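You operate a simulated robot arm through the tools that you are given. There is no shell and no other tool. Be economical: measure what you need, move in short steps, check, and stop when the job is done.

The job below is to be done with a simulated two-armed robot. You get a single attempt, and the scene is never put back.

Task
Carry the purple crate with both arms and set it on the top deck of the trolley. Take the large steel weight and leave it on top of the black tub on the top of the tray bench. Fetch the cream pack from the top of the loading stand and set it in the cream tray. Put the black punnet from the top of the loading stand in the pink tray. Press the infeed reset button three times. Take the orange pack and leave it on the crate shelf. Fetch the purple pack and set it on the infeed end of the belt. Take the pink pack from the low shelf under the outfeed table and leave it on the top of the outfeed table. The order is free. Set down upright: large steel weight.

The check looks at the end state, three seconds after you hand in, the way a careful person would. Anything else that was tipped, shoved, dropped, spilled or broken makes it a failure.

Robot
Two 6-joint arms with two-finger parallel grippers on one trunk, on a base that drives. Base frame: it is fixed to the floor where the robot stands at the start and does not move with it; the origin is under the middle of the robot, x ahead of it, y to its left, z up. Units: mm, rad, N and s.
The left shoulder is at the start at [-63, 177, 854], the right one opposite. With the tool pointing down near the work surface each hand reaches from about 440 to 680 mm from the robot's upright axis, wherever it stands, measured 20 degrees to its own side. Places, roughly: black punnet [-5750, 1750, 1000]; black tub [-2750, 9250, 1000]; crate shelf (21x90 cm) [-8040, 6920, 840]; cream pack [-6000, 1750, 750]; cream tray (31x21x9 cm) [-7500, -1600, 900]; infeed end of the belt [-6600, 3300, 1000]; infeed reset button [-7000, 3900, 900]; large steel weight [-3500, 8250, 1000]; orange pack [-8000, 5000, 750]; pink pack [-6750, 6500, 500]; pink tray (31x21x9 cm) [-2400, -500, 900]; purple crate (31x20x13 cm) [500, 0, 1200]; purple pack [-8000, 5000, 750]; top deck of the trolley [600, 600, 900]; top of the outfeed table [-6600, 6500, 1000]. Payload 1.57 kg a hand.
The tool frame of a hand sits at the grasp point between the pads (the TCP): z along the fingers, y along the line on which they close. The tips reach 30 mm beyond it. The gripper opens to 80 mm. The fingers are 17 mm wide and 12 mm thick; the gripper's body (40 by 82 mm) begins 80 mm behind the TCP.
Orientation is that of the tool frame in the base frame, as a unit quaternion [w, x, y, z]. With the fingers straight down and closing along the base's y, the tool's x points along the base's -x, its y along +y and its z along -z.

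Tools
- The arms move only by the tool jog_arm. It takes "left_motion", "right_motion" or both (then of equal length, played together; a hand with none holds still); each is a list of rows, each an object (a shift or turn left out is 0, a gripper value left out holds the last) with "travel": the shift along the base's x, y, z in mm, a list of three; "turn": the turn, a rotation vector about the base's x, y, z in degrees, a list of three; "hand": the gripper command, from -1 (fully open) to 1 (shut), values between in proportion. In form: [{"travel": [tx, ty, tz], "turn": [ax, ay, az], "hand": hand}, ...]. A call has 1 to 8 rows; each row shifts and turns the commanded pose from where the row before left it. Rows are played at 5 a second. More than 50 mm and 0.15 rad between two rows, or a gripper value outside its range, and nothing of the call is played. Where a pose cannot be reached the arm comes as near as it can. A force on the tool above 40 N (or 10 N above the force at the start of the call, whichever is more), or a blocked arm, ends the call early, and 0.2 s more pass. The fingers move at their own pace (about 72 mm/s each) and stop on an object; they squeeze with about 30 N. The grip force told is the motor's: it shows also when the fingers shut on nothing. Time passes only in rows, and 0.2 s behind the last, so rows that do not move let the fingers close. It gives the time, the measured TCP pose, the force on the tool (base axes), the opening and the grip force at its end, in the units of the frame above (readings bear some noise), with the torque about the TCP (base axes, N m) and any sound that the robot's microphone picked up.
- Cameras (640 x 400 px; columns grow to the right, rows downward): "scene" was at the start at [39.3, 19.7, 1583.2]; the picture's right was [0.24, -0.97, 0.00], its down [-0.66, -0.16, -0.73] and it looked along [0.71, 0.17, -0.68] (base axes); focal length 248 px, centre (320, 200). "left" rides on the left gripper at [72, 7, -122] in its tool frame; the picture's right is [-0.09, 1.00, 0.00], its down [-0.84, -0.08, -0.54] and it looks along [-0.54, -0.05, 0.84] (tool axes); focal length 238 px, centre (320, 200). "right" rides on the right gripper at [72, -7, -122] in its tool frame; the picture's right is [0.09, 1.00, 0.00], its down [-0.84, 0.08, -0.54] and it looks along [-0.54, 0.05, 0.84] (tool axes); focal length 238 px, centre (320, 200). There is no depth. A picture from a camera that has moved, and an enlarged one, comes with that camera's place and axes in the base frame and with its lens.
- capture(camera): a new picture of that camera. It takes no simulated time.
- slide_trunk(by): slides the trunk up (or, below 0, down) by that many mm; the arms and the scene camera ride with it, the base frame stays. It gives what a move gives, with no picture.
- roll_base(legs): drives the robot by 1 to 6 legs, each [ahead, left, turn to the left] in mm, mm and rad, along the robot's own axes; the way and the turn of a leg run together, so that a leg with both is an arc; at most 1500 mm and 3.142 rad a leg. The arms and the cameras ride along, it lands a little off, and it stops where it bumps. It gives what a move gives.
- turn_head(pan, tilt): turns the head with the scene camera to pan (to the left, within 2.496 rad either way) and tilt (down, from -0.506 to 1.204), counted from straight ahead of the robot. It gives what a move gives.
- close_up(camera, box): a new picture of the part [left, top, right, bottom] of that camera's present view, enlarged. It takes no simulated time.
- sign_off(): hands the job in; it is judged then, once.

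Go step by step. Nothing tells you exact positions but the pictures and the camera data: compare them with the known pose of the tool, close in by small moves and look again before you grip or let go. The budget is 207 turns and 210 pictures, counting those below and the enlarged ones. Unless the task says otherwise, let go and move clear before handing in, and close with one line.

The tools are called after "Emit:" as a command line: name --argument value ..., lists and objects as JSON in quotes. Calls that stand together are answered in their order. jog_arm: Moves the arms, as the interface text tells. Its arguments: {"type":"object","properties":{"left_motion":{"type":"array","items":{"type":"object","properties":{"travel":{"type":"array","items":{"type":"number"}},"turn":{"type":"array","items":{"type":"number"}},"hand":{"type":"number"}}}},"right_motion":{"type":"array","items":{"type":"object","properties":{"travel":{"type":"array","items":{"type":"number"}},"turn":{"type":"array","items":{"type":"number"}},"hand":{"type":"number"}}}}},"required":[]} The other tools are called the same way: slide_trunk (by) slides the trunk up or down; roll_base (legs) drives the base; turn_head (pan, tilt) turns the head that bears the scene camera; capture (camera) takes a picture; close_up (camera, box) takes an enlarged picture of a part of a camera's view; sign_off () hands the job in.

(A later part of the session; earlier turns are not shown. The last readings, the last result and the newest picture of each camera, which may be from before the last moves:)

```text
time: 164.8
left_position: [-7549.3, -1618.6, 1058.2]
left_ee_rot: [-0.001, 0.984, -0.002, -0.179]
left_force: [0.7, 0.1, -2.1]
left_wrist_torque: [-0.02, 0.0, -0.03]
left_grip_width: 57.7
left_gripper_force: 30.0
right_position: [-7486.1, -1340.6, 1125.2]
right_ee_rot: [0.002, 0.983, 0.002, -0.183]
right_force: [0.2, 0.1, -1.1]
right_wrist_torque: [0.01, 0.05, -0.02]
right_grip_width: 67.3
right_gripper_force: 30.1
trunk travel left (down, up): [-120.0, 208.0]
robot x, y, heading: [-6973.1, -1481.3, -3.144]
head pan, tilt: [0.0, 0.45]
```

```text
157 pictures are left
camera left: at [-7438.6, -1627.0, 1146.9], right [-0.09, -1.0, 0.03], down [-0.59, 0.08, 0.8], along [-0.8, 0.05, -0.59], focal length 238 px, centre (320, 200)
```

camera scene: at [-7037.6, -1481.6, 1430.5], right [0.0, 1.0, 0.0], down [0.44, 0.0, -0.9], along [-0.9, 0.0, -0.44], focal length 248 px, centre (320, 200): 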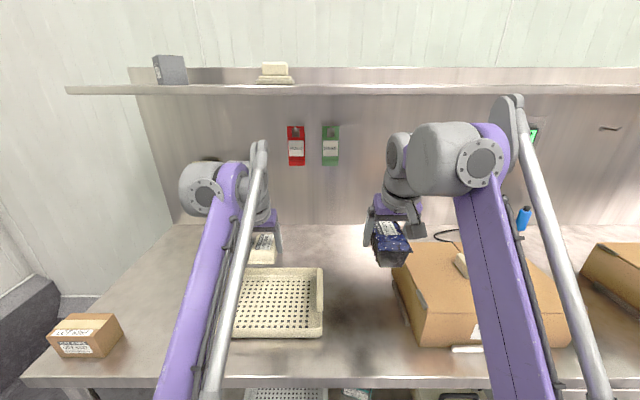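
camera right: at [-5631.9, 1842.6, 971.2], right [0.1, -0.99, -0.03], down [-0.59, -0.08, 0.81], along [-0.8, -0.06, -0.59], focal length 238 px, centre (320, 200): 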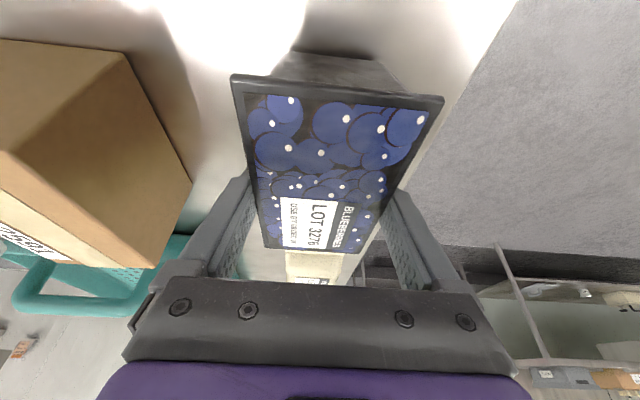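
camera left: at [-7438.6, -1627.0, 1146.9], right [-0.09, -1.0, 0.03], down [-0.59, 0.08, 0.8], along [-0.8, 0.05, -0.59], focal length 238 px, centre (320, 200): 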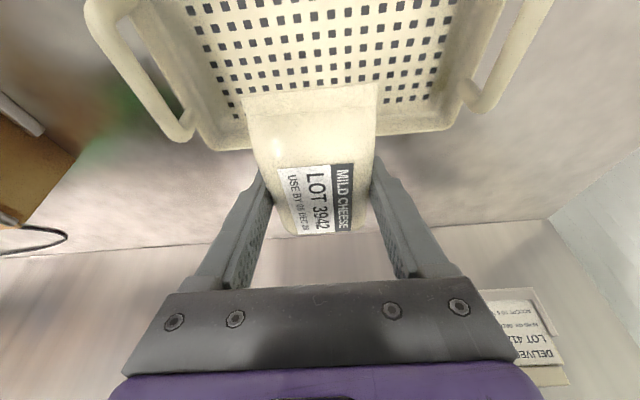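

The tray centre is about (-7532, -1631). I'll adjust and lower the pack into it.

Emit:
jog_arm --left_motion '[{"travel": [10, -6, -35]}, {"travel": [7, -6, -35]}, {"travel": [0, 0, -35]}, {"travel": [0, 0, -35]}, {"travel": [0, 0, -25]}, {}]'

Emit:
capture --camera "left"

Emit:
capture --camera "scene"

```text
time: 165.9
left_position: [-7532.2, -1632.5, 915.4]
left_ee_rot: [-0.001, 0.983, -0.003, -0.183]
left_force: [4.8, 0.9, 12.3]
left_wrist_torque: [0.26, -0.37, -0.07]
left_grip_width: 57.5
left_gripper_force: 29.8
right_position: [-7487.8, -1342.3, 1124.5]
right_ee_rot: [0.004, 0.983, 0.002, -0.183]
right_force: [-0.1, 0.2, -1.5]
right_wrist_torque: [-0.02, 0.02, 0.0]
right_grip_width: 67.3
right_gripper_force: 30.0
trunk travel left (down, up): [-120.0, 208.0]
robot x, y, heading: [-6972.2, -1482.0, -3.143]
head pan, tilt: [0.0, 0.45]
stopped in row 5 (left hand): the force on the tool passed its limit at 69 N (the readings are from after the stop); the commanded pose is now the measured one
```

```text
156 pictures are left
camera left: at [-7420.7, -1640.1, 1002.7], right [-0.09, -1.0, 0.03], down [-0.59, 0.08, 0.81], along [-0.81, 0.05, -0.59], focal length 238 px, centre (320, 200)
```

left: 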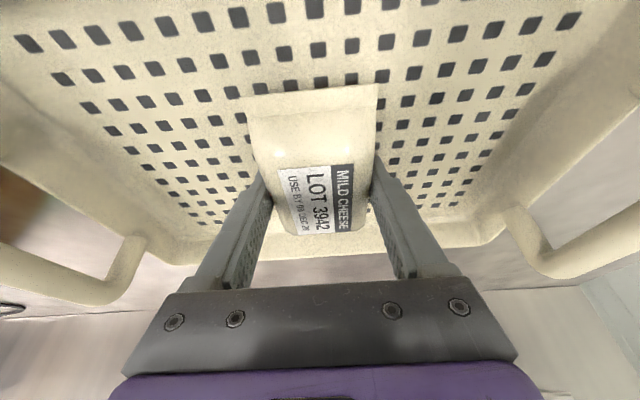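

```text
155 pictures are left
camera scene: at [-7037.1, -1481.4, 1430.6], right [0.0, 1.0, 0.0], down [0.43, 0.0, -0.9], along [-0.9, 0.0, -0.43], focal length 248 px, centre (320, 200)
```

scene: 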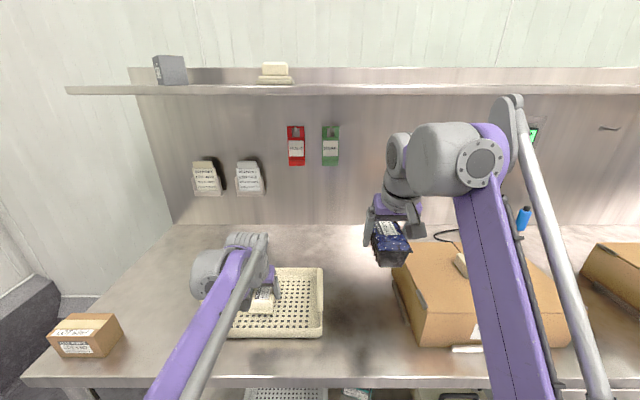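

The pack is on the tray floor. I'll release and raise.

Emit:
jog_arm --left_motion '[{"travel": [0, 0, 1]}, {"hand": -0.5}, {"hand": -0.5}, {"travel": [0, 0, 25]}, {"travel": [0, 0, 40]}, {"travel": [0, 0, 45]}, {"travel": [0, 0, 45]}, {"travel": [0, 0, 20]}]'

Emit:
capture --camera "left"

```text
time: 167.7
left_position: [-7528.8, -1632.4, 1088.9]
left_ee_rot: [0.0, 0.983, -0.003, -0.183]
left_force: [0.6, 0.3, -0.1]
left_wrist_torque: [0.01, 0.01, -0.01]
left_grip_width: 60.1
left_gripper_force: 0.0
left hand out of reach, approached as far as the arm can: row 8
right_position: [-7489.0, -1341.6, 1124.1]
right_ee_rot: [0.003, 0.983, 0.002, -0.183]
right_force: [-0.3, -0.9, -1.7]
right_wrist_torque: [0.0, 0.02, 0.02]
right_grip_width: 67.4
right_gripper_force: 29.5
trunk travel left (down, up): [-120.0, 208.0]
robot x, y, heading: [-6970.5, -1479.3, -3.139]
head pan, tilt: [0.0, 0.45]
```

```text
154 pictures are left
camera left: at [-7418.3, -1639.9, 1175.5], right [-0.09, -1.0, 0.03], down [-0.59, 0.08, 0.81], along [-0.81, 0.05, -0.59], focal length 238 px, centre (320, 200)
```

left: 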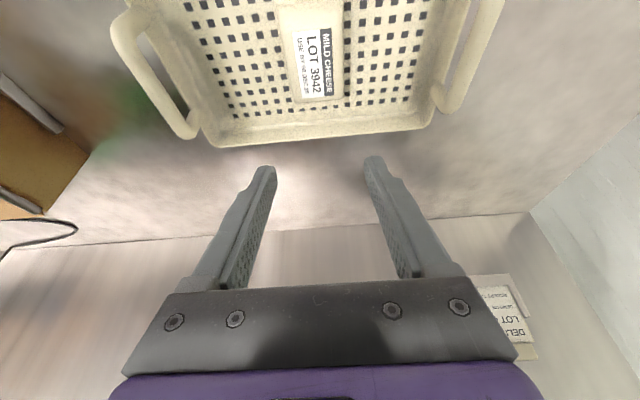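

The cream pack is in its tray. Next is the pink tray bench: I'll approach from its open side (y≈-1480), facing +y.

Emit:
roll_base --legs '[[-620, 0, 0], [0, 0, -1.571], [0, -1500, 0], [0, -1500, 0], [0, -700, 0]]'

Emit:
slide_trunk --by 120

Emit:
capture --camera "scene"

```text
time: 206.9
left_position: [-2811.3, -928.6, 1088.3]
left_ee_rot: [0.13, -0.692, 0.699, 0.13]
left_force: [0.4, 0.2, 0.6]
left_wrist_torque: [-0.01, 0.0, 0.03]
left_grip_width: 60.0
left_gripper_force: 0.1
right_position: [-2519.2, -971.0, 1125.1]
right_ee_rot: [0.126, -0.695, 0.696, 0.131]
right_force: [-0.3, 0.3, -1.4]
right_wrist_torque: [0.03, 0.01, -0.01]
right_grip_width: 67.3
right_gripper_force: 30.1
trunk travel left (down, up): [-120.0, 208.0]
robot x, y, heading: [-2658.7, -1490.1, 1.569]
head pan, tilt: [0.0, 0.45]
```

```text
time: 208.4
left_position: [-2811.1, -927.8, 1208.3]
left_ee_rot: [0.129, -0.693, 0.698, 0.129]
left_force: [0.4, -0.8, 0.5]
left_wrist_torque: [0.0, 0.01, 0.04]
left_grip_width: 60.0
left_gripper_force: 0.0
right_position: [-2518.2, -970.6, 1244.0]
right_ee_rot: [0.128, -0.695, 0.696, 0.13]
right_force: [0.5, 0.0, -2.0]
right_wrist_torque: [0.04, -0.02, -0.02]
right_grip_width: 67.5
right_gripper_force: 30.2
trunk travel left (down, up): [-240.0, 88.0]
robot x, y, heading: [-2658.3, -1486.7, 1.565]
head pan, tilt: [0.0, 0.45]
```

```text
153 pictures are left
camera scene: at [-2661.7, -1434.1, 1549.5], right [1.0, 0.0, 0.0], down [0.0, -0.44, -0.9], along [0.0, 0.9, -0.44], focal length 248 px, centre (320, 200)
```

scene: 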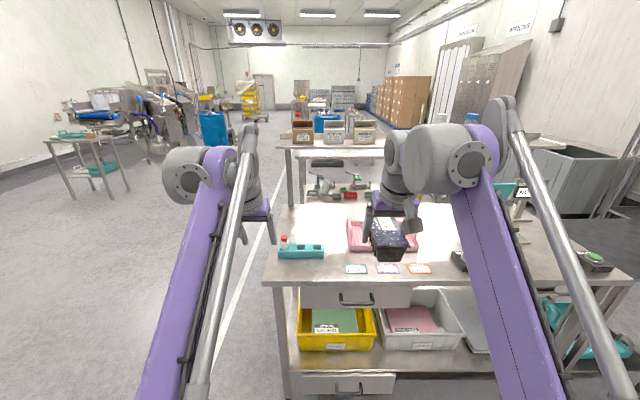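

The pink tray's centre is about (-2387, -500). I'll bring the right hand with the punnet over it.

Emit:
roll_base --legs '[[0, -131, 0], [385, 0, 0]]'

Emit:
jog_arm --right_motion '[{"travel": [0, 20, -30]}, {"travel": [0, 25, -30]}, {"travel": [0, 25, -30]}, {}]'

Emit:
turn_head --pan -0.25 --tilt 0.65

Emit:
capture --camera "scene"

Emit:
capture --camera "right"

```text
time: 212.2
left_position: [-2679.3, -543.1, 1208.5]
left_ee_rot: [0.13, -0.692, 0.698, 0.129]
left_force: [0.6, 0.6, -0.3]
left_wrist_torque: [-0.01, 0.02, 0.02]
left_grip_width: 60.0
left_gripper_force: 0.1
right_position: [-2386.9, -587.8, 1243.4]
right_ee_rot: [-0.126, 0.696, -0.695, -0.131]
right_force: [-0.8, -0.3, -1.6]
right_wrist_torque: [0.03, 0.0, -0.02]
right_grip_width: 67.3
right_gripper_force: 30.7
trunk travel left (down, up): [-240.0, 88.0]
robot x, y, heading: [-2531.0, -1102.4, 1.567]
head pan, tilt: [0.0, 0.45]
```

```text
time: 213.2
left_position: [-2679.6, -546.1, 1207.6]
left_ee_rot: [0.13, -0.692, 0.699, 0.129]
left_force: [-0.3, 0.1, 0.1]
left_wrist_torque: [-0.01, 0.01, 0.01]
left_grip_width: 60.0
left_gripper_force: 0.1
right_position: [-2388.0, -517.2, 1155.0]
right_ee_rot: [0.128, -0.695, 0.696, 0.132]
right_force: [0.3, 0.1, -2.0]
right_wrist_torque: [0.06, -0.02, -0.01]
right_grip_width: 67.3
right_gripper_force: 30.1
trunk travel left (down, up): [-240.0, 88.0]
robot x, y, heading: [-2530.8, -1102.4, 1.566]
head pan, tilt: [0.0, 0.45]
```

```text
time: 213.9
left_position: [-2680.3, -544.5, 1208.8]
left_ee_rot: [0.13, -0.691, 0.699, 0.129]
left_force: [0.3, 0.0, 0.0]
left_wrist_torque: [0.01, 0.03, -0.01]
left_grip_width: 59.8
left_gripper_force: 0.1
right_position: [-2387.4, -517.5, 1154.7]
right_ee_rot: [0.128, -0.694, 0.696, 0.132]
right_force: [0.3, -0.9, -1.4]
right_wrist_torque: [0.03, -0.03, -0.01]
right_grip_width: 67.5
right_gripper_force: 30.1
trunk travel left (down, up): [-240.0, 88.0]
robot x, y, heading: [-2534.7, -1100.9, 1.565]
head pan, tilt: [-0.25, 0.649]
```

```text
152 pictures are left
camera scene: at [-2508.9, -1058.7, 1531.8], right [0.97, -0.25, 0.0], down [-0.15, -0.59, -0.8], along [0.2, 0.77, -0.6], focal length 248 px, centre (320, 200)
```

scene: 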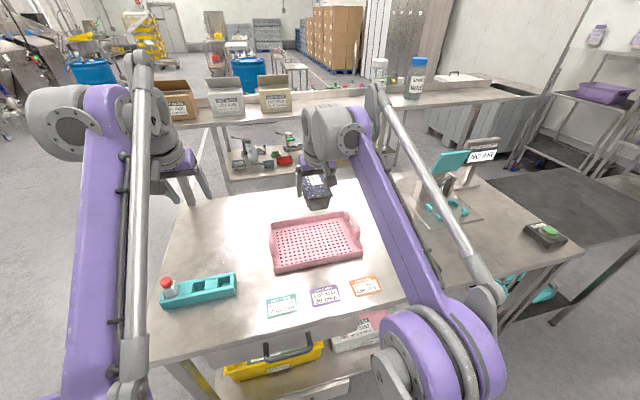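

```text
151 pictures are left
camera right: at [-2380.8, -628.6, 1242.8], right [-1.0, -0.09, -0.03], down [-0.07, 0.59, 0.81], along [-0.05, 0.81, -0.59], focal length 238 px, centre (320, 200)
```

right: 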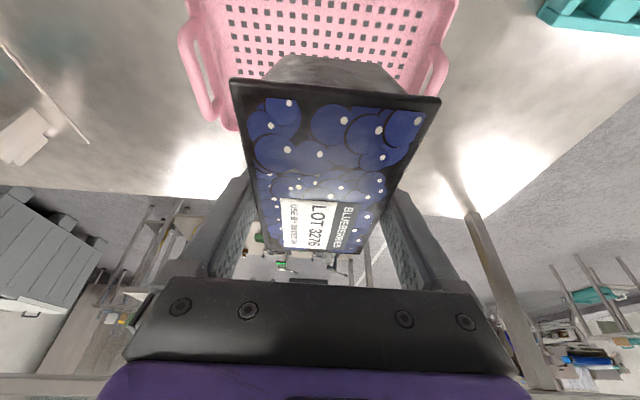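

The tray centre refines to about (-2380, -467). I'll move over it and lower.

Emit:
jog_arm --right_motion '[{"travel": [4, 26, -35]}, {"travel": [4, 26, -35]}, {"travel": [0, 0, -40]}, {"travel": [0, 0, -40]}, {"travel": [0, 0, -40]}, {"travel": [0, 0, -25]}, {}]'

Emit:
capture --camera "scene"

Emit:
capture --camera "right"

```text
time: 215.5
left_position: [-2680.1, -545.1, 1210.0]
left_ee_rot: [0.13, -0.692, 0.699, 0.129]
left_force: [-0.3, 0.2, -0.2]
left_wrist_torque: [0.0, -0.01, 0.0]
left_grip_width: 59.9
left_gripper_force: 0.1
right_position: [-2380.2, -465.2, 938.9]
right_ee_rot: [0.129, -0.695, 0.695, 0.132]
right_force: [0.1, 0.3, -1.5]
right_wrist_torque: [0.06, 0.01, 0.0]
right_grip_width: 67.5
right_gripper_force: 30.1
trunk travel left (down, up): [-240.0, 88.0]
robot x, y, heading: [-2532.7, -1100.9, 1.569]
head pan, tilt: [-0.25, 0.649]
```

```text
150 pictures are left
camera scene: at [-2508.9, -1059.0, 1531.7], right [0.97, -0.25, 0.0], down [-0.15, -0.59, -0.8], along [0.2, 0.77, -0.6], focal length 248 px, centre (320, 200)
```

scene: 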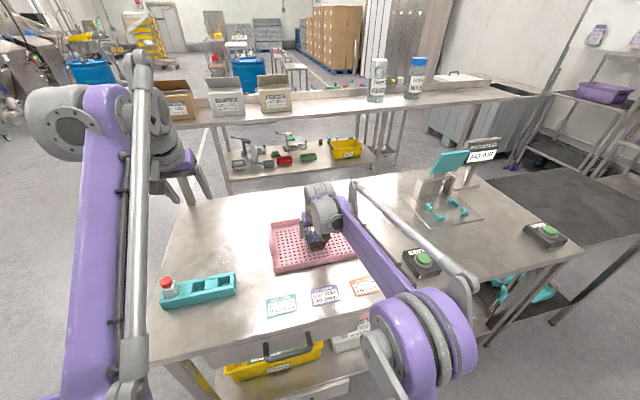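

```text
149 pictures are left
camera right: at [-2373.4, -577.4, 1027.3], right [-1.0, -0.09, -0.03], down [-0.07, 0.59, 0.81], along [-0.05, 0.81, -0.59], focal length 238 px, centre (320, 200)
```

right: 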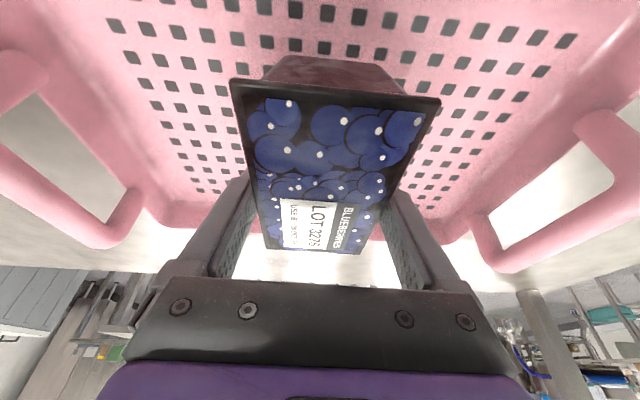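

The punnet is nicely over the tray. I'll lower gently to contact.

Emit:
jog_arm --right_motion '[{"travel": [0, 0, -5]}, {"travel": [0, 0, -5]}, {"travel": [0, 0, -4]}, {"travel": [0, 0, -4]}, {}]'

Emit:
capture --camera "right"

```text
time: 216.7
left_position: [-2679.7, -544.1, 1208.5]
left_ee_rot: [0.13, -0.692, 0.699, 0.13]
left_force: [-1.5, 0.1, 0.1]
left_wrist_torque: [0.0, 0.0, -0.02]
left_grip_width: 60.1
left_gripper_force: 0.0
right_position: [-2378.9, -466.9, 921.7]
right_ee_rot: [0.128, -0.695, 0.695, 0.131]
right_force: [0.6, 0.7, -1.5]
right_wrist_torque: [0.03, 0.01, -0.03]
right_grip_width: 67.3
right_gripper_force: 30.0
trunk travel left (down, up): [-240.0, 88.0]
robot x, y, heading: [-2532.7, -1103.1, 1.567]
head pan, tilt: [-0.25, 0.649]
```

```text
148 pictures are left
camera right: at [-2372.8, -577.0, 1009.3], right [-1.0, -0.09, -0.03], down [-0.07, 0.59, 0.81], along [-0.05, 0.81, -0.59], focal length 238 px, centre (320, 200)
```

right: 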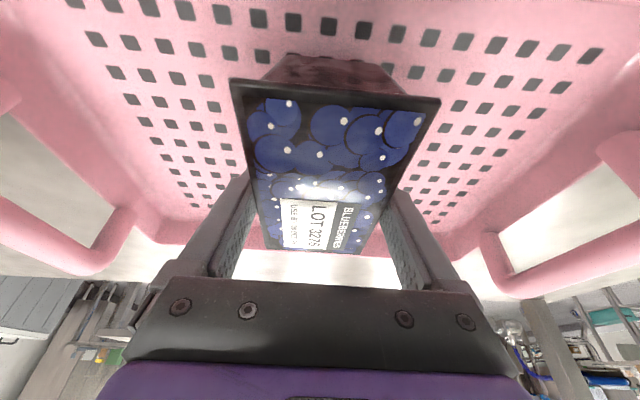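

Not touching yet, so I'll keep lowering in small steps.

Emit:
jog_arm --right_motion '[{"travel": [0, 0, -4]}, {"travel": [0, 0, -4]}, {"travel": [0, 0, -3]}, {"travel": [0, 0, -3]}, {"travel": [0, 0, -3]}, {"travel": [0, 0, -3]}, {}]'

Emit:
capture --camera "right"

```text
time: 217.5
left_position: [-2680.7, -545.7, 1210.3]
left_ee_rot: [0.131, -0.691, 0.699, 0.129]
left_force: [-1.0, 0.2, 0.2]
left_wrist_torque: [0.01, 0.04, 0.0]
left_grip_width: 59.8
left_gripper_force: 0.0
right_position: [-2379.3, -465.7, 916.5]
right_ee_rot: [-0.13, 0.695, -0.695, -0.134]
right_force: [-1.0, -3.0, 19.2]
right_wrist_torque: [-0.6, -0.43, -0.29]
right_grip_width: 67.4
right_gripper_force: 30.2
trunk travel left (down, up): [-240.0, 88.0]
robot x, y, heading: [-2529.4, -1104.2, 1.569]
head pan, tilt: [-0.25, 0.649]
stopped in row 3 (right hand): the force on the tool passed its limit at 46 N (the readings are from after the stop); the commanded pose is now the measured one
```

```text
147 pictures are left
camera right: at [-2373.2, -577.9, 1003.1], right [-1.0, -0.09, -0.03], down [-0.07, 0.58, 0.81], along [-0.05, 0.81, -0.58], focal length 238 px, centre (320, 200)
```

right: 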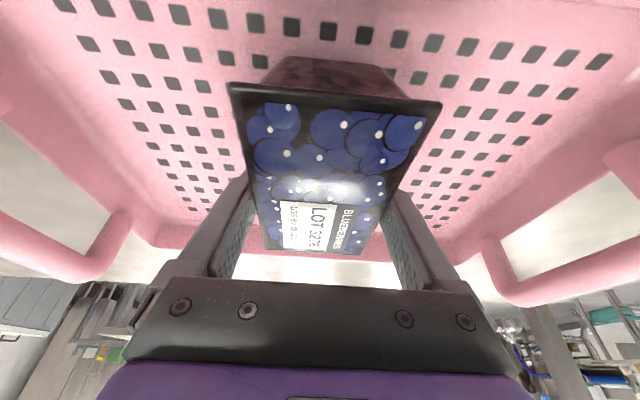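

Contact at z≈916, as expected. I'll release and rise straight up.

Emit:
jog_arm --right_motion '[{"travel": [0, 0, 1]}, {"hand": -1}, {"hand": -1}, {"travel": [0, 0, 20]}, {"travel": [0, 0, 40]}, {"travel": [0, 0, 45]}, {"travel": [0, 0, 45]}, {"travel": [0, 0, 40]}]'

Emit:
capture --camera "right"

```text
time: 219.3
left_position: [-2679.0, -545.4, 1209.1]
left_ee_rot: [0.13, -0.691, 0.699, 0.129]
left_force: [-0.3, 0.3, -0.6]
left_wrist_torque: [0.02, -0.04, 0.03]
left_grip_width: 60.0
left_gripper_force: 0.0
right_position: [-2379.3, -464.8, 1106.4]
right_ee_rot: [-0.129, 0.695, -0.695, -0.133]
right_force: [0.6, 0.4, -0.1]
right_wrist_torque: [-0.02, -0.01, 0.01]
right_grip_width: 80.0
right_gripper_force: 0.0
trunk travel left (down, up): [-240.0, 88.0]
robot x, y, heading: [-2531.7, -1101.0, 1.567]
head pan, tilt: [-0.25, 0.649]
```

```text
146 pictures are left
camera right: at [-2373.0, -576.5, 1192.9], right [-1.0, -0.09, -0.03], down [-0.07, 0.58, 0.81], along [-0.05, 0.81, -0.59], focal length 238 px, centre (320, 200)
```

right: 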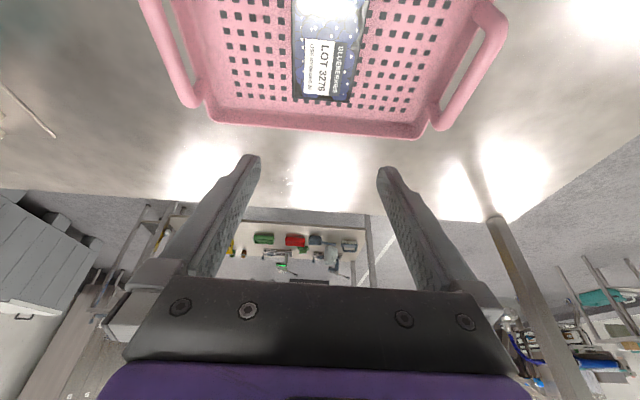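

The punnet is in the pink tray. Next I'll head north to the weight, going around the bench's west end and up x≈-3640.

Emit:
roll_base --legs '[[-500, 0, 0], [0, 1110, 0], [1500, 0, 0], [1500, 0, 0]]'

Emit:
turn_head --pan 0.0 --tilt 0.25

Emit:
capture --camera "scene"

```text
time: 245.9
left_position: [-3736.8, 1957.4, 1208.4]
left_ee_rot: [0.131, -0.685, 0.705, 0.127]
left_force: [0.7, -0.4, 0.5]
left_wrist_torque: [0.04, -0.02, -0.02]
left_grip_width: 59.8
left_gripper_force: 0.1
right_position: [-3435.7, 2033.0, 1105.9]
right_ee_rot: [0.131, -0.688, 0.701, 0.132]
right_force: [0.9, 0.6, 0.2]
right_wrist_torque: [0.04, -0.03, 0.0]
right_grip_width: 79.7
right_gripper_force: 0.2
trunk travel left (down, up): [-240.0, 88.0]
robot x, y, heading: [-3597.0, 1399.1, 1.549]
head pan, tilt: [-0.25, 0.649]
```

```text
time: 246.8
left_position: [-3737.9, 1957.8, 1208.8]
left_ee_rot: [0.131, -0.686, 0.704, 0.128]
left_force: [0.0, 0.0, 0.6]
left_wrist_torque: [0.04, 0.0, 0.0]
left_grip_width: 59.8
left_gripper_force: 0.1
right_position: [-3435.3, 2033.5, 1105.0]
right_ee_rot: [0.131, -0.689, 0.701, 0.131]
right_force: [0.5, 0.4, 0.3]
right_wrist_torque: [0.01, 0.0, 0.0]
right_grip_width: 80.1
right_gripper_force: 0.1
trunk travel left (down, up): [-240.0, 88.0]
robot x, y, heading: [-3598.2, 1397.5, 1.55]
head pan, tilt: [0.0, 0.25]
```

```text
145 pictures are left
camera scene: at [-3597.1, 1450.6, 1568.1], right [1.0, -0.02, 0.0], down [-0.01, -0.25, -0.97], along [0.02, 0.97, -0.25], focal length 248 px, centre (320, 200)
```

scene: 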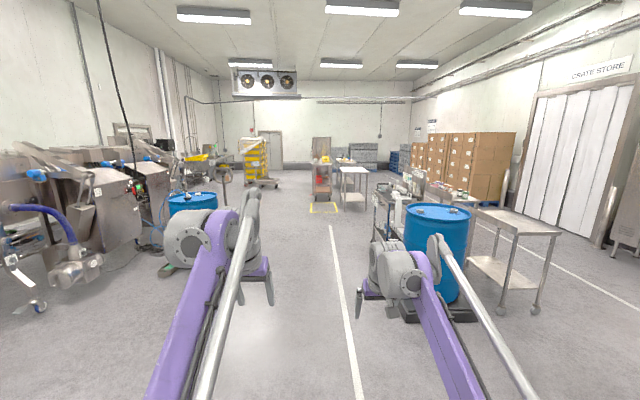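

The aisle is clear; the marked spot ahead holds a stand (weight station?). I'll correct the heading and drive on.

Emit:
roll_base --legs '[[0, 0, 0.02], [1500, 0, 0], [1500, 0, 0], [900, 0, 0]]'

Emit:
capture --camera "scene"

```text
time: 265.8
left_position: [-3707.9, 5840.6, 1209.0]
left_ee_rot: [0.13, -0.691, 0.699, 0.129]
left_force: [0.0, -0.1, 0.4]
left_wrist_torque: [-0.01, -0.03, 0.0]
left_grip_width: 60.2
left_gripper_force: 0.2
right_position: [-3405.5, 5920.6, 1106.2]
right_ee_rot: [0.13, -0.694, 0.696, 0.133]
right_force: [0.0, -0.6, -0.6]
right_wrist_torque: [-0.04, -0.04, 0.01]
right_grip_width: 79.9
right_gripper_force: 0.1
trunk travel left (down, up): [-240.0, 88.0]
robot x, y, heading: [-3558.5, 5282.3, 1.566]
head pan, tilt: [0.0, 0.25]
```

```text
144 pictures are left
camera scene: at [-3559.6, 5336.5, 1568.2], right [1.0, -0.01, 0.0], down [0.0, -0.25, -0.97], along [0.01, 0.97, -0.25], focal length 248 px, centre (320, 200)
```

scene: 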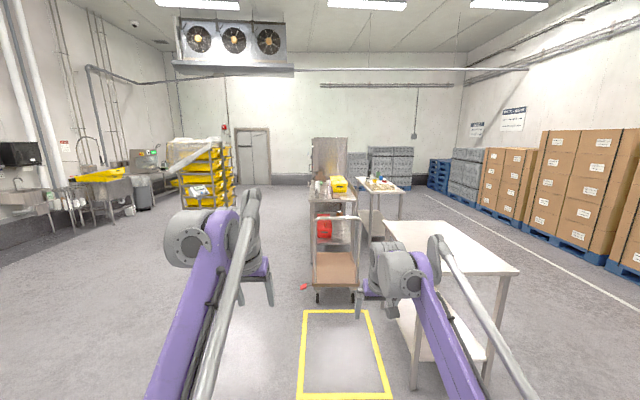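

There is a cart ahead, with benches behind it. I'll zoom in.

Emit:
close_up --camera "scene" --box '[280, 120, 440, 220]'

```text
4.00 times, centred on (360, 170) of scene
camera zoom: at [-3559.6, 5336.5, 1568.2], right [1.0, -0.01, 0.0], down [0.0, -0.25, -0.97], along [0.01, 0.97, -0.25], focal length 993 px, centre (160, 320)
```

zoom: 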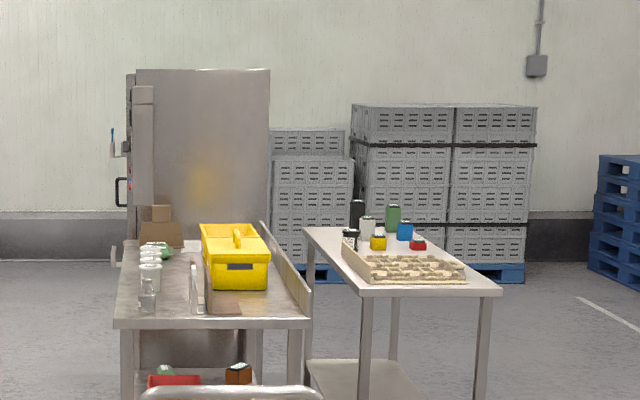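

Bench 1 (jars, weights, yellow box) spans about x -3660..-3130, y 7930..8970; bench 2 (tray bench with tubs) is about x -2940..-2500, y 8290..9480. I'll drive up on bench 1's west side and face it.

Emit:
roll_base --legs '[[0, 980, 0], [1500, 0, 0], [1450, 0, 0], [0, 0, -1.566]]'

Emit:
turn_head --pan 0.0 --tilt 0.4

Emit:
capture --camera "scene"

```text
time: 292.4
left_position: [-3929.2, 8368.2, 1209.6]
left_ee_rot: [0.184, 0.017, 0.983, -0.003]
left_force: [0.6, 0.5, -0.9]
left_wrist_torque: [0.0, 0.03, 0.0]
left_grip_width: 60.2
left_gripper_force: 0.0
right_position: [-3855.5, 8066.4, 1105.9]
right_ee_rot: [0.185, 0.013, 0.983, 0.0]
right_force: [0.1, -0.1, -0.2]
right_wrist_torque: [0.04, -0.05, -0.03]
right_grip_width: 79.8
right_gripper_force: 0.0
trunk travel left (down, up): [-240.0, 88.0]
robot x, y, heading: [-4486.9, 8231.3, -0.031]
head pan, tilt: [0.0, 0.25]
```

```text
time: 293.1
left_position: [-3928.7, 8368.7, 1207.5]
left_ee_rot: [0.182, 0.017, 0.983, -0.003]
left_force: [0.0, -0.1, 0.1]
left_wrist_torque: [0.02, -0.03, 0.06]
left_grip_width: 60.1
left_gripper_force: 0.0
right_position: [-3855.0, 8065.9, 1104.4]
right_ee_rot: [0.185, 0.013, 0.983, 0.0]
right_force: [0.1, -0.1, 0.6]
right_wrist_torque: [0.04, -0.03, 0.0]
right_grip_width: 80.0
right_gripper_force: 0.0
trunk travel left (down, up): [-240.0, 88.0]
robot x, y, heading: [-4489.6, 8233.5, -0.024]
head pan, tilt: [0.0, 0.4]
```

```text
142 pictures are left
camera scene: at [-4436.3, 8231.9, 1554.3], right [-0.03, -1.0, 0.0], down [-0.39, 0.01, -0.92], along [0.92, -0.03, -0.39], focal length 248 px, centre (320, 200)
```

scene: 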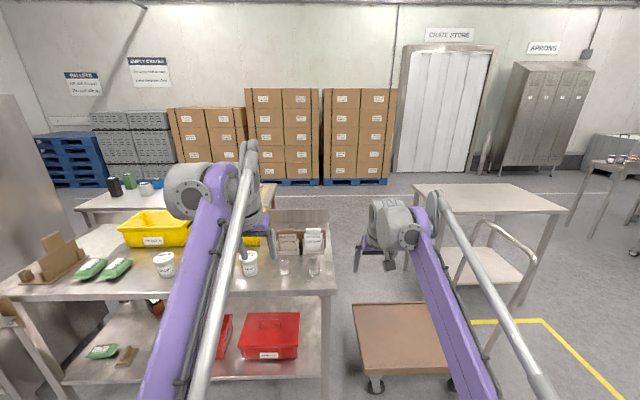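

I see cups, tubs and packs here, but the arm may be hiding the weight. I'll zoom in and raise my view.

Emit:
close_up --camera "scene" --box '[140, 200, 340, 320]'

Emit:
capture --camera "left"

Emit:
capture --camera "right"

```text
3.20 times, centred on (240, 260) of scene
camera zoom: at [-4436.3, 8231.9, 1554.3], right [-0.03, -1.0, 0.0], down [-0.39, 0.01, -0.92], along [0.92, -0.03, -0.39], focal length 794 px, centre (576, 8)
```

zoom: 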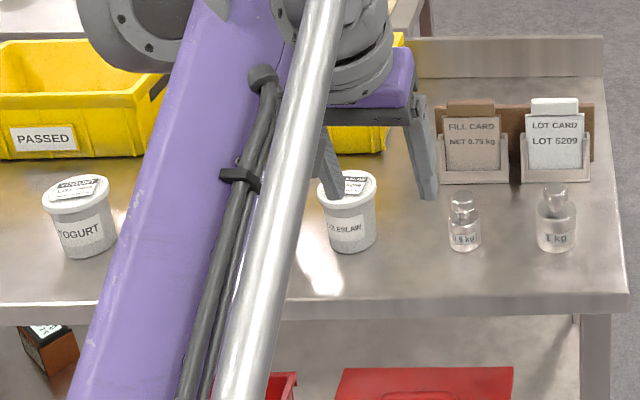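

```text
140 pictures are left
camera left: at [-4038.6, 8378.6, 1295.4], right [0.12, 0.99, 0.03], down [0.58, -0.1, 0.81], along [0.8, -0.08, -0.59], focal length 238 px, centre (320, 200)
```

left: 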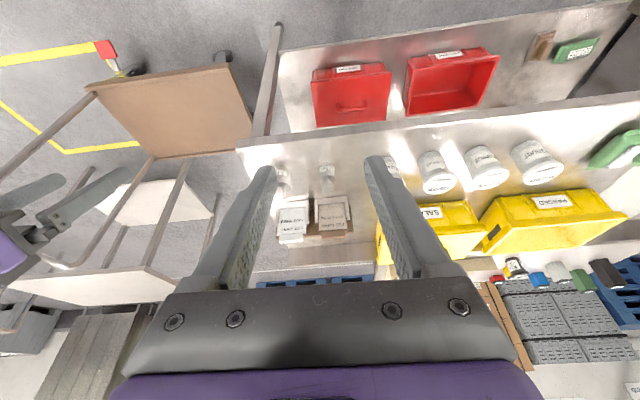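

```text
139 pictures are left
camera right: at [-3967.2, 8061.1, 1192.5], right [-0.06, 1.0, -0.03], down [0.58, 0.06, 0.81], along [0.81, 0.03, -0.59], focal length 238 px, centre (320, 200)
```

right: 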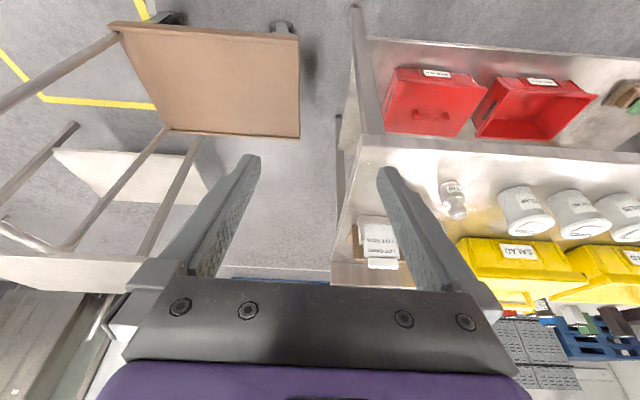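

The 1 kg weight (large) is at about (-3612, 8238), the 0.5 kg next to it at y≈8350. I'll line up the right hand in front of it.

Emit:
roll_base --legs '[[0, 175, 0.026], [170, 0, 0]]'

Emit:
turn_head --pan -0.2 --tilt 0.5

Emit:
capture --camera "scene"

Emit:
capture --camera "right"

```text
time: 296.3
left_position: [-3760.7, 8556.4, 1208.8]
left_ee_rot: [0.183, 0.003, 0.983, -0.001]
left_force: [-0.8, -0.1, -0.4]
left_wrist_torque: [-0.03, 0.04, -0.01]
left_grip_width: 60.1
left_gripper_force: 0.1
right_position: [-3678.2, 8256.2, 1105.6]
right_ee_rot: [0.186, -0.002, 0.983, 0.003]
right_force: [-0.7, -0.6, 0.0]
right_wrist_torque: [0.01, 0.04, 0.01]
right_grip_width: 80.1
right_gripper_force: 0.0
trunk travel left (down, up): [-240.0, 88.0]
robot x, y, heading: [-4317.7, 8408.2, -0.004]
head pan, tilt: [0.0, 0.4]
```

```text
time: 297.0
left_position: [-3760.0, 8557.2, 1209.4]
left_ee_rot: [0.183, 0.003, 0.983, 0.0]
left_force: [0.7, 0.2, -0.3]
left_wrist_torque: [-0.01, 0.02, 0.01]
left_grip_width: 59.9
left_gripper_force: 0.1
right_position: [-3679.1, 8257.4, 1105.0]
right_ee_rot: [0.186, -0.001, 0.983, 0.003]
right_force: [-0.6, 0.3, 1.0]
right_wrist_torque: [-0.02, 0.0, -0.02]
right_grip_width: 80.0
right_gripper_force: 0.1
trunk travel left (down, up): [-240.0, 88.0]
robot x, y, heading: [-4321.8, 8406.7, 0.0]
head pan, tilt: [-0.201, 0.499]
```

```text
138 pictures are left
camera scene: at [-4268.2, 8388.9, 1545.1], right [-0.2, -0.98, 0.0], down [-0.47, 0.1, -0.88], along [0.86, -0.18, -0.48], focal length 248 px, centre (320, 200)
```

scene: 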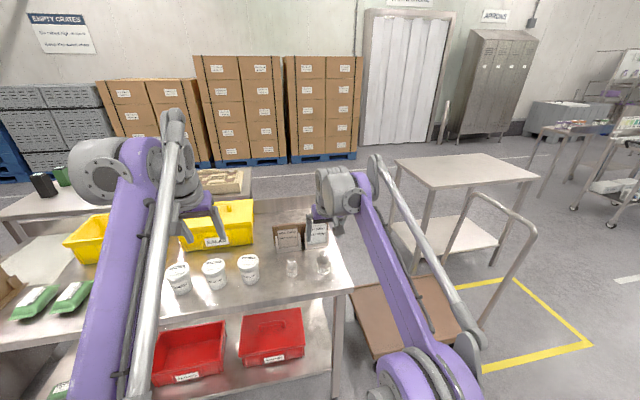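

```text
137 pictures are left
camera right: at [-3791.1, 8249.3, 1192.6], right [-0.09, 1.0, -0.03], down [0.58, 0.08, 0.81], along [0.81, 0.06, -0.59], focal length 238 px, centre (320, 200)
```

right: 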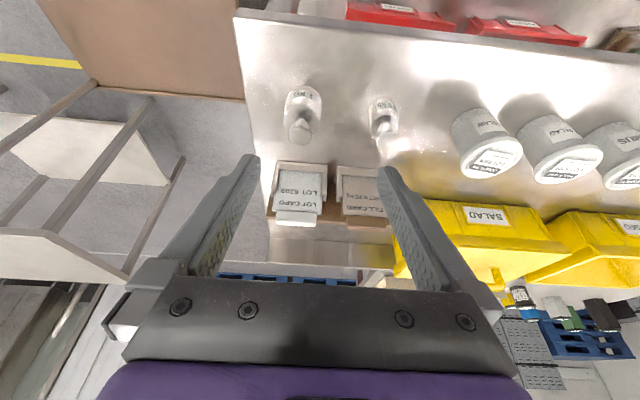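

The 1 kg weight is at about (-3612, 8233), knob top z≈968. I'll move above it and verify.

Emit:
jog_arm --right_motion '[{"travel": [34, -12, -20], "hand": -1}, {"travel": [33, -12, -30]}, {"travel": [0, 0, -45]}, {}]'

Emit:
capture --camera "right"

```text
time: 298.0
left_position: [-3760.0, 8556.1, 1208.1]
left_ee_rot: [0.184, 0.003, 0.983, -0.001]
left_force: [0.4, 0.3, 0.3]
left_wrist_torque: [0.02, -0.02, 0.04]
left_grip_width: 60.0
left_gripper_force: 0.1
right_position: [-3625.0, 8230.8, 1002.8]
right_ee_rot: [0.186, -0.002, 0.983, 0.002]
right_force: [0.4, -0.4, 0.0]
right_wrist_torque: [0.03, -0.02, 0.0]
right_grip_width: 80.2
right_gripper_force: 0.1
right hand out of reach, approached as far as the arm can: row 2
trunk travel left (down, up): [-240.0, 88.0]
robot x, y, heading: [-4319.1, 8406.9, 0.001]
head pan, tilt: [-0.201, 0.499]
```

```text
136 pictures are left
camera right: at [-3737.0, 8224.5, 1090.1], right [-0.09, 1.0, -0.03], down [0.58, 0.08, 0.81], along [0.81, 0.05, -0.59], focal length 238 px, centre (320, 200)
```

right: 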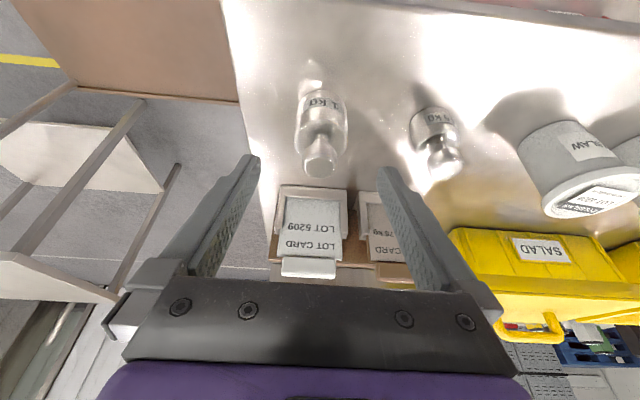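

Well aligned. I'll lower around the body and grip.

Emit:
jog_arm --right_motion '[{"travel": [4, 0, -30], "hand": -1}, {"travel": [4, -1, -30]}, {"travel": [0, 0, -24]}, {}]'

Emit:
capture --camera "right"

```text
time: 299.0
left_position: [-3760.5, 8556.6, 1209.3]
left_ee_rot: [0.184, 0.004, 0.983, -0.001]
left_force: [-0.5, -0.1, 0.8]
left_wrist_torque: [0.04, 0.02, 0.01]
left_grip_width: 60.4
left_gripper_force: 0.1
right_position: [-3617.5, 8234.1, 918.8]
right_ee_rot: [0.186, -0.002, 0.983, 0.003]
right_force: [0.0, -0.1, 0.1]
right_wrist_torque: [0.0, 0.0, 0.01]
right_grip_width: 80.0
right_gripper_force: 0.0
trunk travel left (down, up): [-240.0, 88.0]
robot x, y, heading: [-4316.7, 8408.2, 0.002]
head pan, tilt: [-0.201, 0.499]
```

```text
135 pictures are left
camera right: at [-3729.4, 8224.6, 1006.0], right [-0.09, 1.0, -0.03], down [0.58, 0.08, 0.81], along [0.81, 0.05, -0.59], focal length 238 px, centre (320, 200)
```

right: 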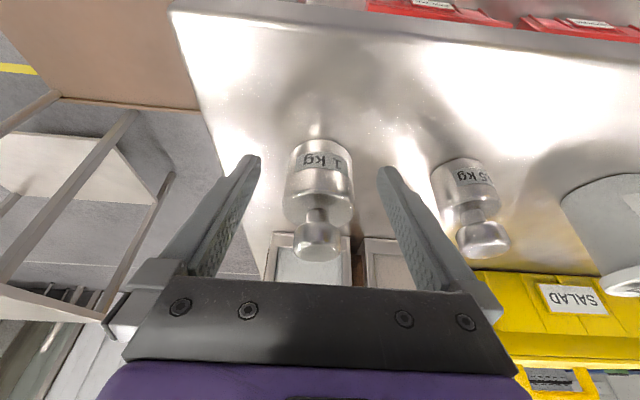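

The weight is between the fingers. I'll nudge 6 mm forward, close and lift slightly.

Emit:
jog_arm --right_motion '[{"travel": [6, -2, -2], "hand": -1}, {"hand": 0.3}, {"hand": 1}, {"hand": 1}, {"travel": [0, 0, 15]}, {"travel": [0, 0, 25]}, {}]'

Emit:
capture --camera "right"

```text
time: 300.6
left_position: [-3759.9, 8557.8, 1208.4]
left_ee_rot: [0.183, 0.003, 0.983, -0.001]
left_force: [-0.3, 0.5, 0.3]
left_wrist_torque: [-0.02, -0.02, 0.02]
left_grip_width: 59.8
left_gripper_force: 0.0
right_position: [-3612.6, 8229.0, 957.2]
right_ee_rot: [0.185, -0.002, 0.983, 0.003]
right_force: [0.0, 0.5, -0.2]
right_wrist_torque: [0.01, -0.02, -0.03]
right_grip_width: 0.0
right_gripper_force: 21.3
trunk travel left (down, up): [-240.0, 88.0]
robot x, y, heading: [-4320.3, 8406.5, -0.001]
head pan, tilt: [-0.201, 0.499]
```

```text
134 pictures are left
camera right: at [-3723.5, 8221.6, 1044.4], right [-0.09, 1.0, -0.03], down [0.58, 0.08, 0.81], along [0.81, 0.05, -0.59], focal length 238 px, centre (320, 200)
```

right: 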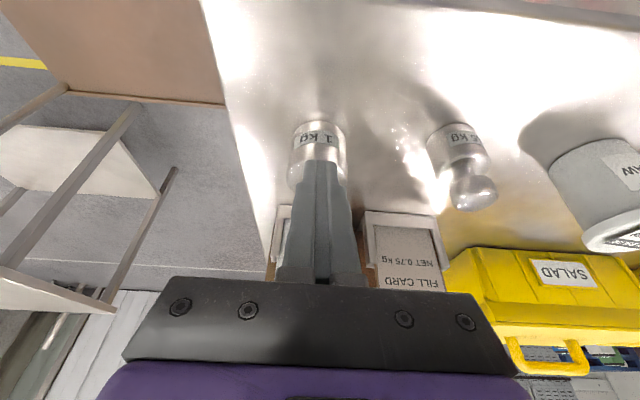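

The hand closed short: re-triangulating puts the bench at z≈849 and the weight at about (-3576, 8231), knob at z≈931. I'll raise, open, move the base forward and look again.

Emit:
jog_arm --right_motion '[{"travel": [-20, 0, 30]}, {"travel": [-20, 0, 30], "hand": -1}, {"hand": -1}]'

Emit:
roll_base --legs '[[130, 0, 0]]'

Emit:
capture --camera "right"

```text
time: 301.4
left_position: [-3758.9, 8557.4, 1208.3]
left_ee_rot: [0.183, 0.004, 0.983, -0.001]
left_force: [0.8, -0.4, -0.5]
left_wrist_torque: [-0.01, -0.01, -0.01]
left_grip_width: 59.8
left_gripper_force: 0.0
right_position: [-3652.4, 8229.2, 1017.2]
right_ee_rot: [0.186, -0.002, 0.983, 0.004]
right_force: [-0.9, 0.4, -0.1]
right_wrist_torque: [0.01, -0.01, 0.02]
right_grip_width: 79.7
right_gripper_force: 0.3
trunk travel left (down, up): [-240.0, 88.0]
robot x, y, heading: [-4318.4, 8406.6, -0.003]
head pan, tilt: [-0.201, 0.499]
```

```text
time: 302.7
left_position: [-3631.9, 8555.9, 1207.7]
left_ee_rot: [0.183, 0.004, 0.983, 0.0]
left_force: [0.2, -0.2, 0.4]
left_wrist_torque: [0.02, 0.0, 0.02]
left_grip_width: 60.1
left_gripper_force: 0.1
right_position: [-3522.8, 8229.1, 1018.0]
right_ee_rot: [0.186, 0.0, 0.982, 0.003]
right_force: [0.1, -0.2, 0.2]
right_wrist_torque: [0.0, 0.02, -0.01]
right_grip_width: 80.0
right_gripper_force: 0.1
trunk travel left (down, up): [-240.0, 88.0]
robot x, y, heading: [-4192.5, 8403.2, -0.004]
head pan, tilt: [-0.201, 0.499]
```

```text
133 pictures are left
camera right: at [-3634.8, 8220.6, 1104.6], right [-0.09, 1.0, -0.03], down [0.58, 0.08, 0.81], along [0.81, 0.05, -0.59], focal length 238 px, centre (320, 200)
```

right: 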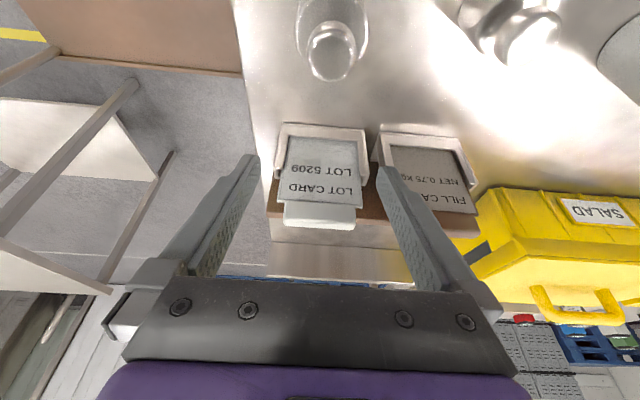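

The weight is now at about (-3570, 8229). I'll shift over it and lower.

Emit:
jog_arm --right_motion '[{"travel": [-47, 0, 0], "hand": -1}, {"travel": [0, 0, -45]}, {"travel": [0, 0, -45]}, {"travel": [0, 0, -35]}, {}]'

Emit:
capture --camera "right"

Emit:
close_up --camera "scene" --box '[240, 200, 400, 320]'

```text
time: 303.9
left_position: [-3631.3, 8556.4, 1209.3]
left_ee_rot: [0.184, 0.005, 0.983, -0.001]
left_force: [0.9, 1.0, -0.1]
left_wrist_torque: [0.0, 0.01, 0.03]
left_grip_width: 60.0
left_gripper_force: 0.0
right_position: [-3570.5, 8226.7, 892.2]
right_ee_rot: [0.186, 0.0, 0.982, 0.002]
right_force: [0.4, 0.2, -0.7]
right_wrist_torque: [0.04, 0.01, -0.03]
right_grip_width: 79.6
right_gripper_force: 0.0
trunk travel left (down, up): [-240.0, 88.0]
robot x, y, heading: [-4184.0, 8405.4, -0.001]
head pan, tilt: [-0.201, 0.499]
```

```text
132 pictures are left
camera right: at [-3681.6, 8220.2, 979.8], right [-0.09, 1.0, -0.03], down [0.58, 0.08, 0.81], along [0.81, 0.05, -0.59], focal length 238 px, centre (320, 200)
```

right: 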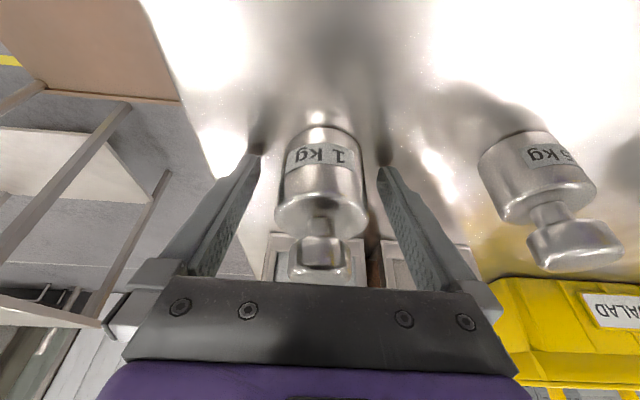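

```text
3.33 times, centred on (320, 260) of scene
camera zoom: at [-4139.6, 8388.7, 1545.1], right [-0.2, -0.98, 0.0], down [-0.47, 0.1, -0.88], along [0.86, -0.18, -0.48], focal length 828 px, centre (320, 0)
```

zoom: 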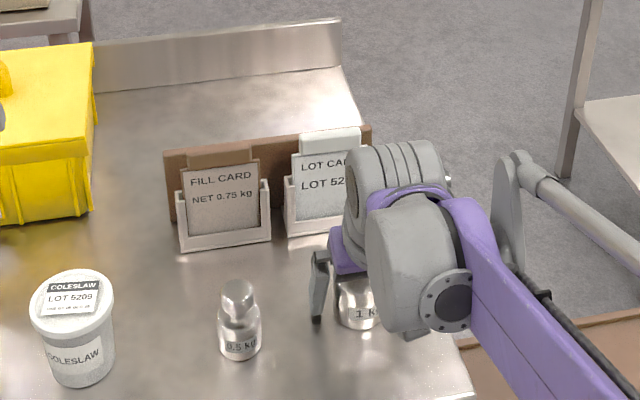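

Fingers straddle the body now. I'll nudge 7 mm forward and close.

Emit:
jog_arm --right_motion '[{"travel": [7, 1, -4], "hand": -1}, {"hand": 0.3}, {"hand": 1}, {"hand": 1}, {}]'

Emit:
capture --camera "right"

```text
time: 305.3
left_position: [-3633.3, 8557.0, 1208.8]
left_ee_rot: [0.184, 0.004, 0.983, 0.0]
left_force: [0.3, 0.3, 0.2]
left_wrist_torque: [-0.02, -0.01, -0.03]
left_grip_width: 59.9
left_gripper_force: 0.2
right_position: [-3564.6, 8228.7, 890.9]
right_ee_rot: [0.187, -0.001, 0.982, 0.001]
right_force: [-6.7, -2.1, 16.1]
right_wrist_torque: [-0.28, -0.11, -0.05]
right_grip_width: 53.1
right_gripper_force: 30.3
trunk travel left (down, up): [-240.0, 88.0]
robot x, y, heading: [-4189.5, 8407.4, -0.002]
head pan, tilt: [-0.201, 0.499]
stopped in row 5 (right hand): the force on the tool passed its limit at 41 N (the readings are from after the stop); the commanded pose is now the measured one
```

```text
130 pictures are left
camera right: at [-3676.1, 8221.0, 977.9], right [-0.09, 1.0, -0.03], down [0.58, 0.08, 0.81], along [0.81, 0.05, -0.58], focal length 238 px, centre (320, 200)
```

right: 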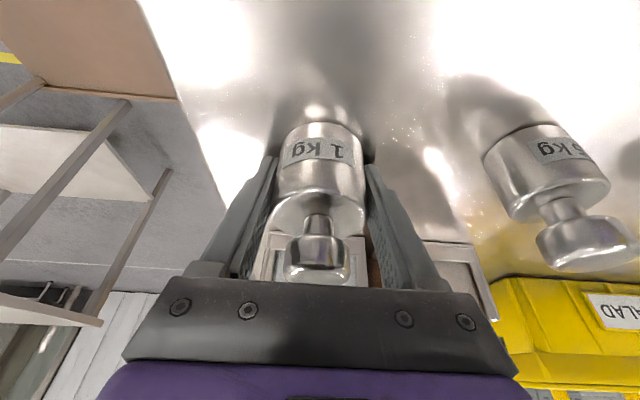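

Gripped at 53 mm. I'll lift slowly.

Emit:
jog_arm --right_motion '[{"travel": [0, 0, 5], "hand": 1}, {"travel": [0, 0, 15]}, {"travel": [0, 0, 20]}, {}]'

Emit:
capture --camera "right"

```text
time: 306.3
left_position: [-3630.3, 8555.8, 1208.9]
left_ee_rot: [0.182, 0.004, 0.983, -0.001]
left_force: [1.2, 0.2, -0.4]
left_wrist_torque: [-0.01, -0.03, 0.01]
left_grip_width: 59.8
left_gripper_force: 0.1
right_position: [-3560.3, 8227.9, 928.6]
right_ee_rot: [0.186, -0.002, 0.982, 0.002]
right_force: [-0.4, 1.5, -9.7]
right_wrist_torque: [-0.01, 0.0, 0.01]
right_grip_width: 53.2
right_gripper_force: 30.1
trunk travel left (down, up): [-240.0, 88.0]
robot x, y, heading: [-4186.8, 8407.0, -0.003]
head pan, tilt: [-0.201, 0.499]
```

```text
129 pictures are left
camera right: at [-3673.3, 8220.4, 1015.4], right [-0.09, 1.0, -0.03], down [0.58, 0.08, 0.81], along [0.81, 0.05, -0.58], focal length 238 px, centre (320, 200)
```

right: 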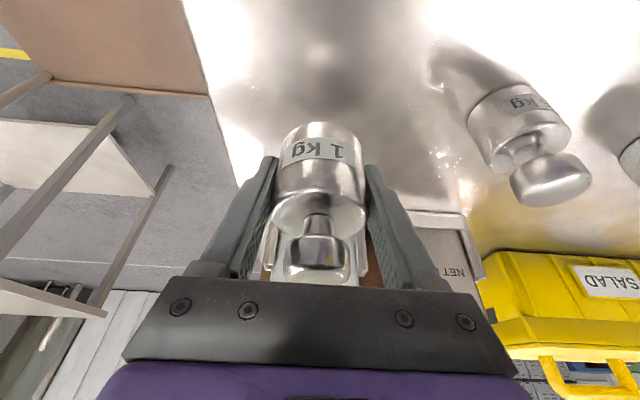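

The 1 kg weight is held. I'll raise it, back away, go south and look at the way round to the tray bench's east side.

Emit:
jog_arm --right_motion '[{"travel": [-15, 0, 40], "hand": 1}, {"travel": [-25, 0, 40]}, {"travel": [-30, 0, 40]}, {}]'

Emit:
roll_base --legs '[[-400, 0, 0], [0, -1400, 0], [0, -1400, 0]]'

Emit:
turn_head --pan 0.2 --tilt 0.3

Emit:
capture --camera "scene"

```text
time: 307.3
left_position: [-3629.0, 8556.1, 1207.9]
left_ee_rot: [0.182, 0.005, 0.983, -0.001]
left_force: [0.1, 0.2, 0.0]
left_wrist_torque: [0.02, 0.02, 0.0]
left_grip_width: 59.9
left_gripper_force: 0.0
right_position: [-3628.4, 8229.0, 1050.6]
right_ee_rot: [0.185, -0.002, 0.983, 0.002]
right_force: [-0.3, 0.8, -9.8]
right_wrist_torque: [0.04, 0.02, 0.01]
right_grip_width: 53.2
right_gripper_force: 30.0
trunk travel left (down, up): [-240.0, 88.0]
robot x, y, heading: [-4188.4, 8403.3, -0.004]
head pan, tilt: [-0.201, 0.499]
```

```text
time: 333.8
left_position: [-4037.7, 5764.8, 1208.6]
left_ee_rot: [0.183, 0.004, 0.983, 0.0]
left_force: [0.4, -0.4, -0.7]
left_wrist_torque: [0.0, 0.02, 0.02]
left_grip_width: 59.9
left_gripper_force: 0.0
right_position: [-4038.1, 5438.0, 1049.2]
right_ee_rot: [0.187, 0.001, 0.982, 0.001]
right_force: [-0.2, -0.5, -10.6]
right_wrist_torque: [0.0, -0.01, -0.02]
right_grip_width: 53.5
right_gripper_force: 29.7
trunk travel left (down, up): [-240.0, 88.0]
robot x, y, heading: [-4594.3, 5618.5, -0.0]
head pan, tilt: [-0.201, 0.499]
```

```text
time: 334.7
left_position: [-4037.1, 5765.2, 1208.4]
left_ee_rot: [0.183, 0.005, 0.983, -0.001]
left_force: [0.5, 0.5, -0.9]
left_wrist_torque: [0.0, -0.04, 0.01]
left_grip_width: 59.8
left_gripper_force: 0.0
right_position: [-4038.6, 5438.1, 1049.4]
right_ee_rot: [0.187, 0.0, 0.982, 0.001]
right_force: [-0.4, 0.6, -9.8]
right_wrist_torque: [0.01, -0.03, -0.02]
right_grip_width: 53.2
right_gripper_force: 29.9
trunk travel left (down, up): [-240.0, 88.0]
robot x, y, heading: [-4597.9, 5617.8, -0.004]
head pan, tilt: [0.201, 0.3]
```

```text
128 pictures are left
camera scene: at [-4543.1, 5635.3, 1563.4], right [0.2, -0.98, 0.0], down [-0.29, -0.06, -0.95], along [0.94, 0.19, -0.3], focal length 248 px, centre (320, 200)
```

scene: 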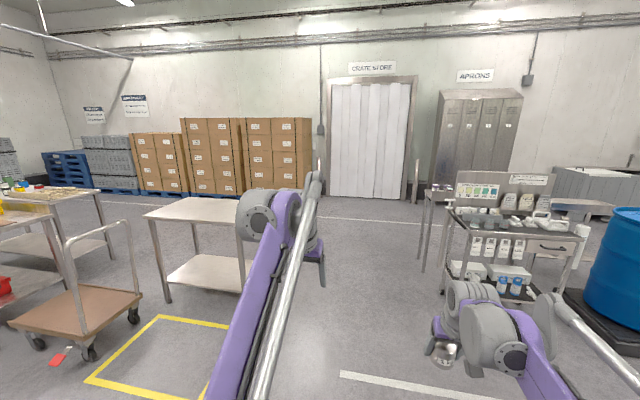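

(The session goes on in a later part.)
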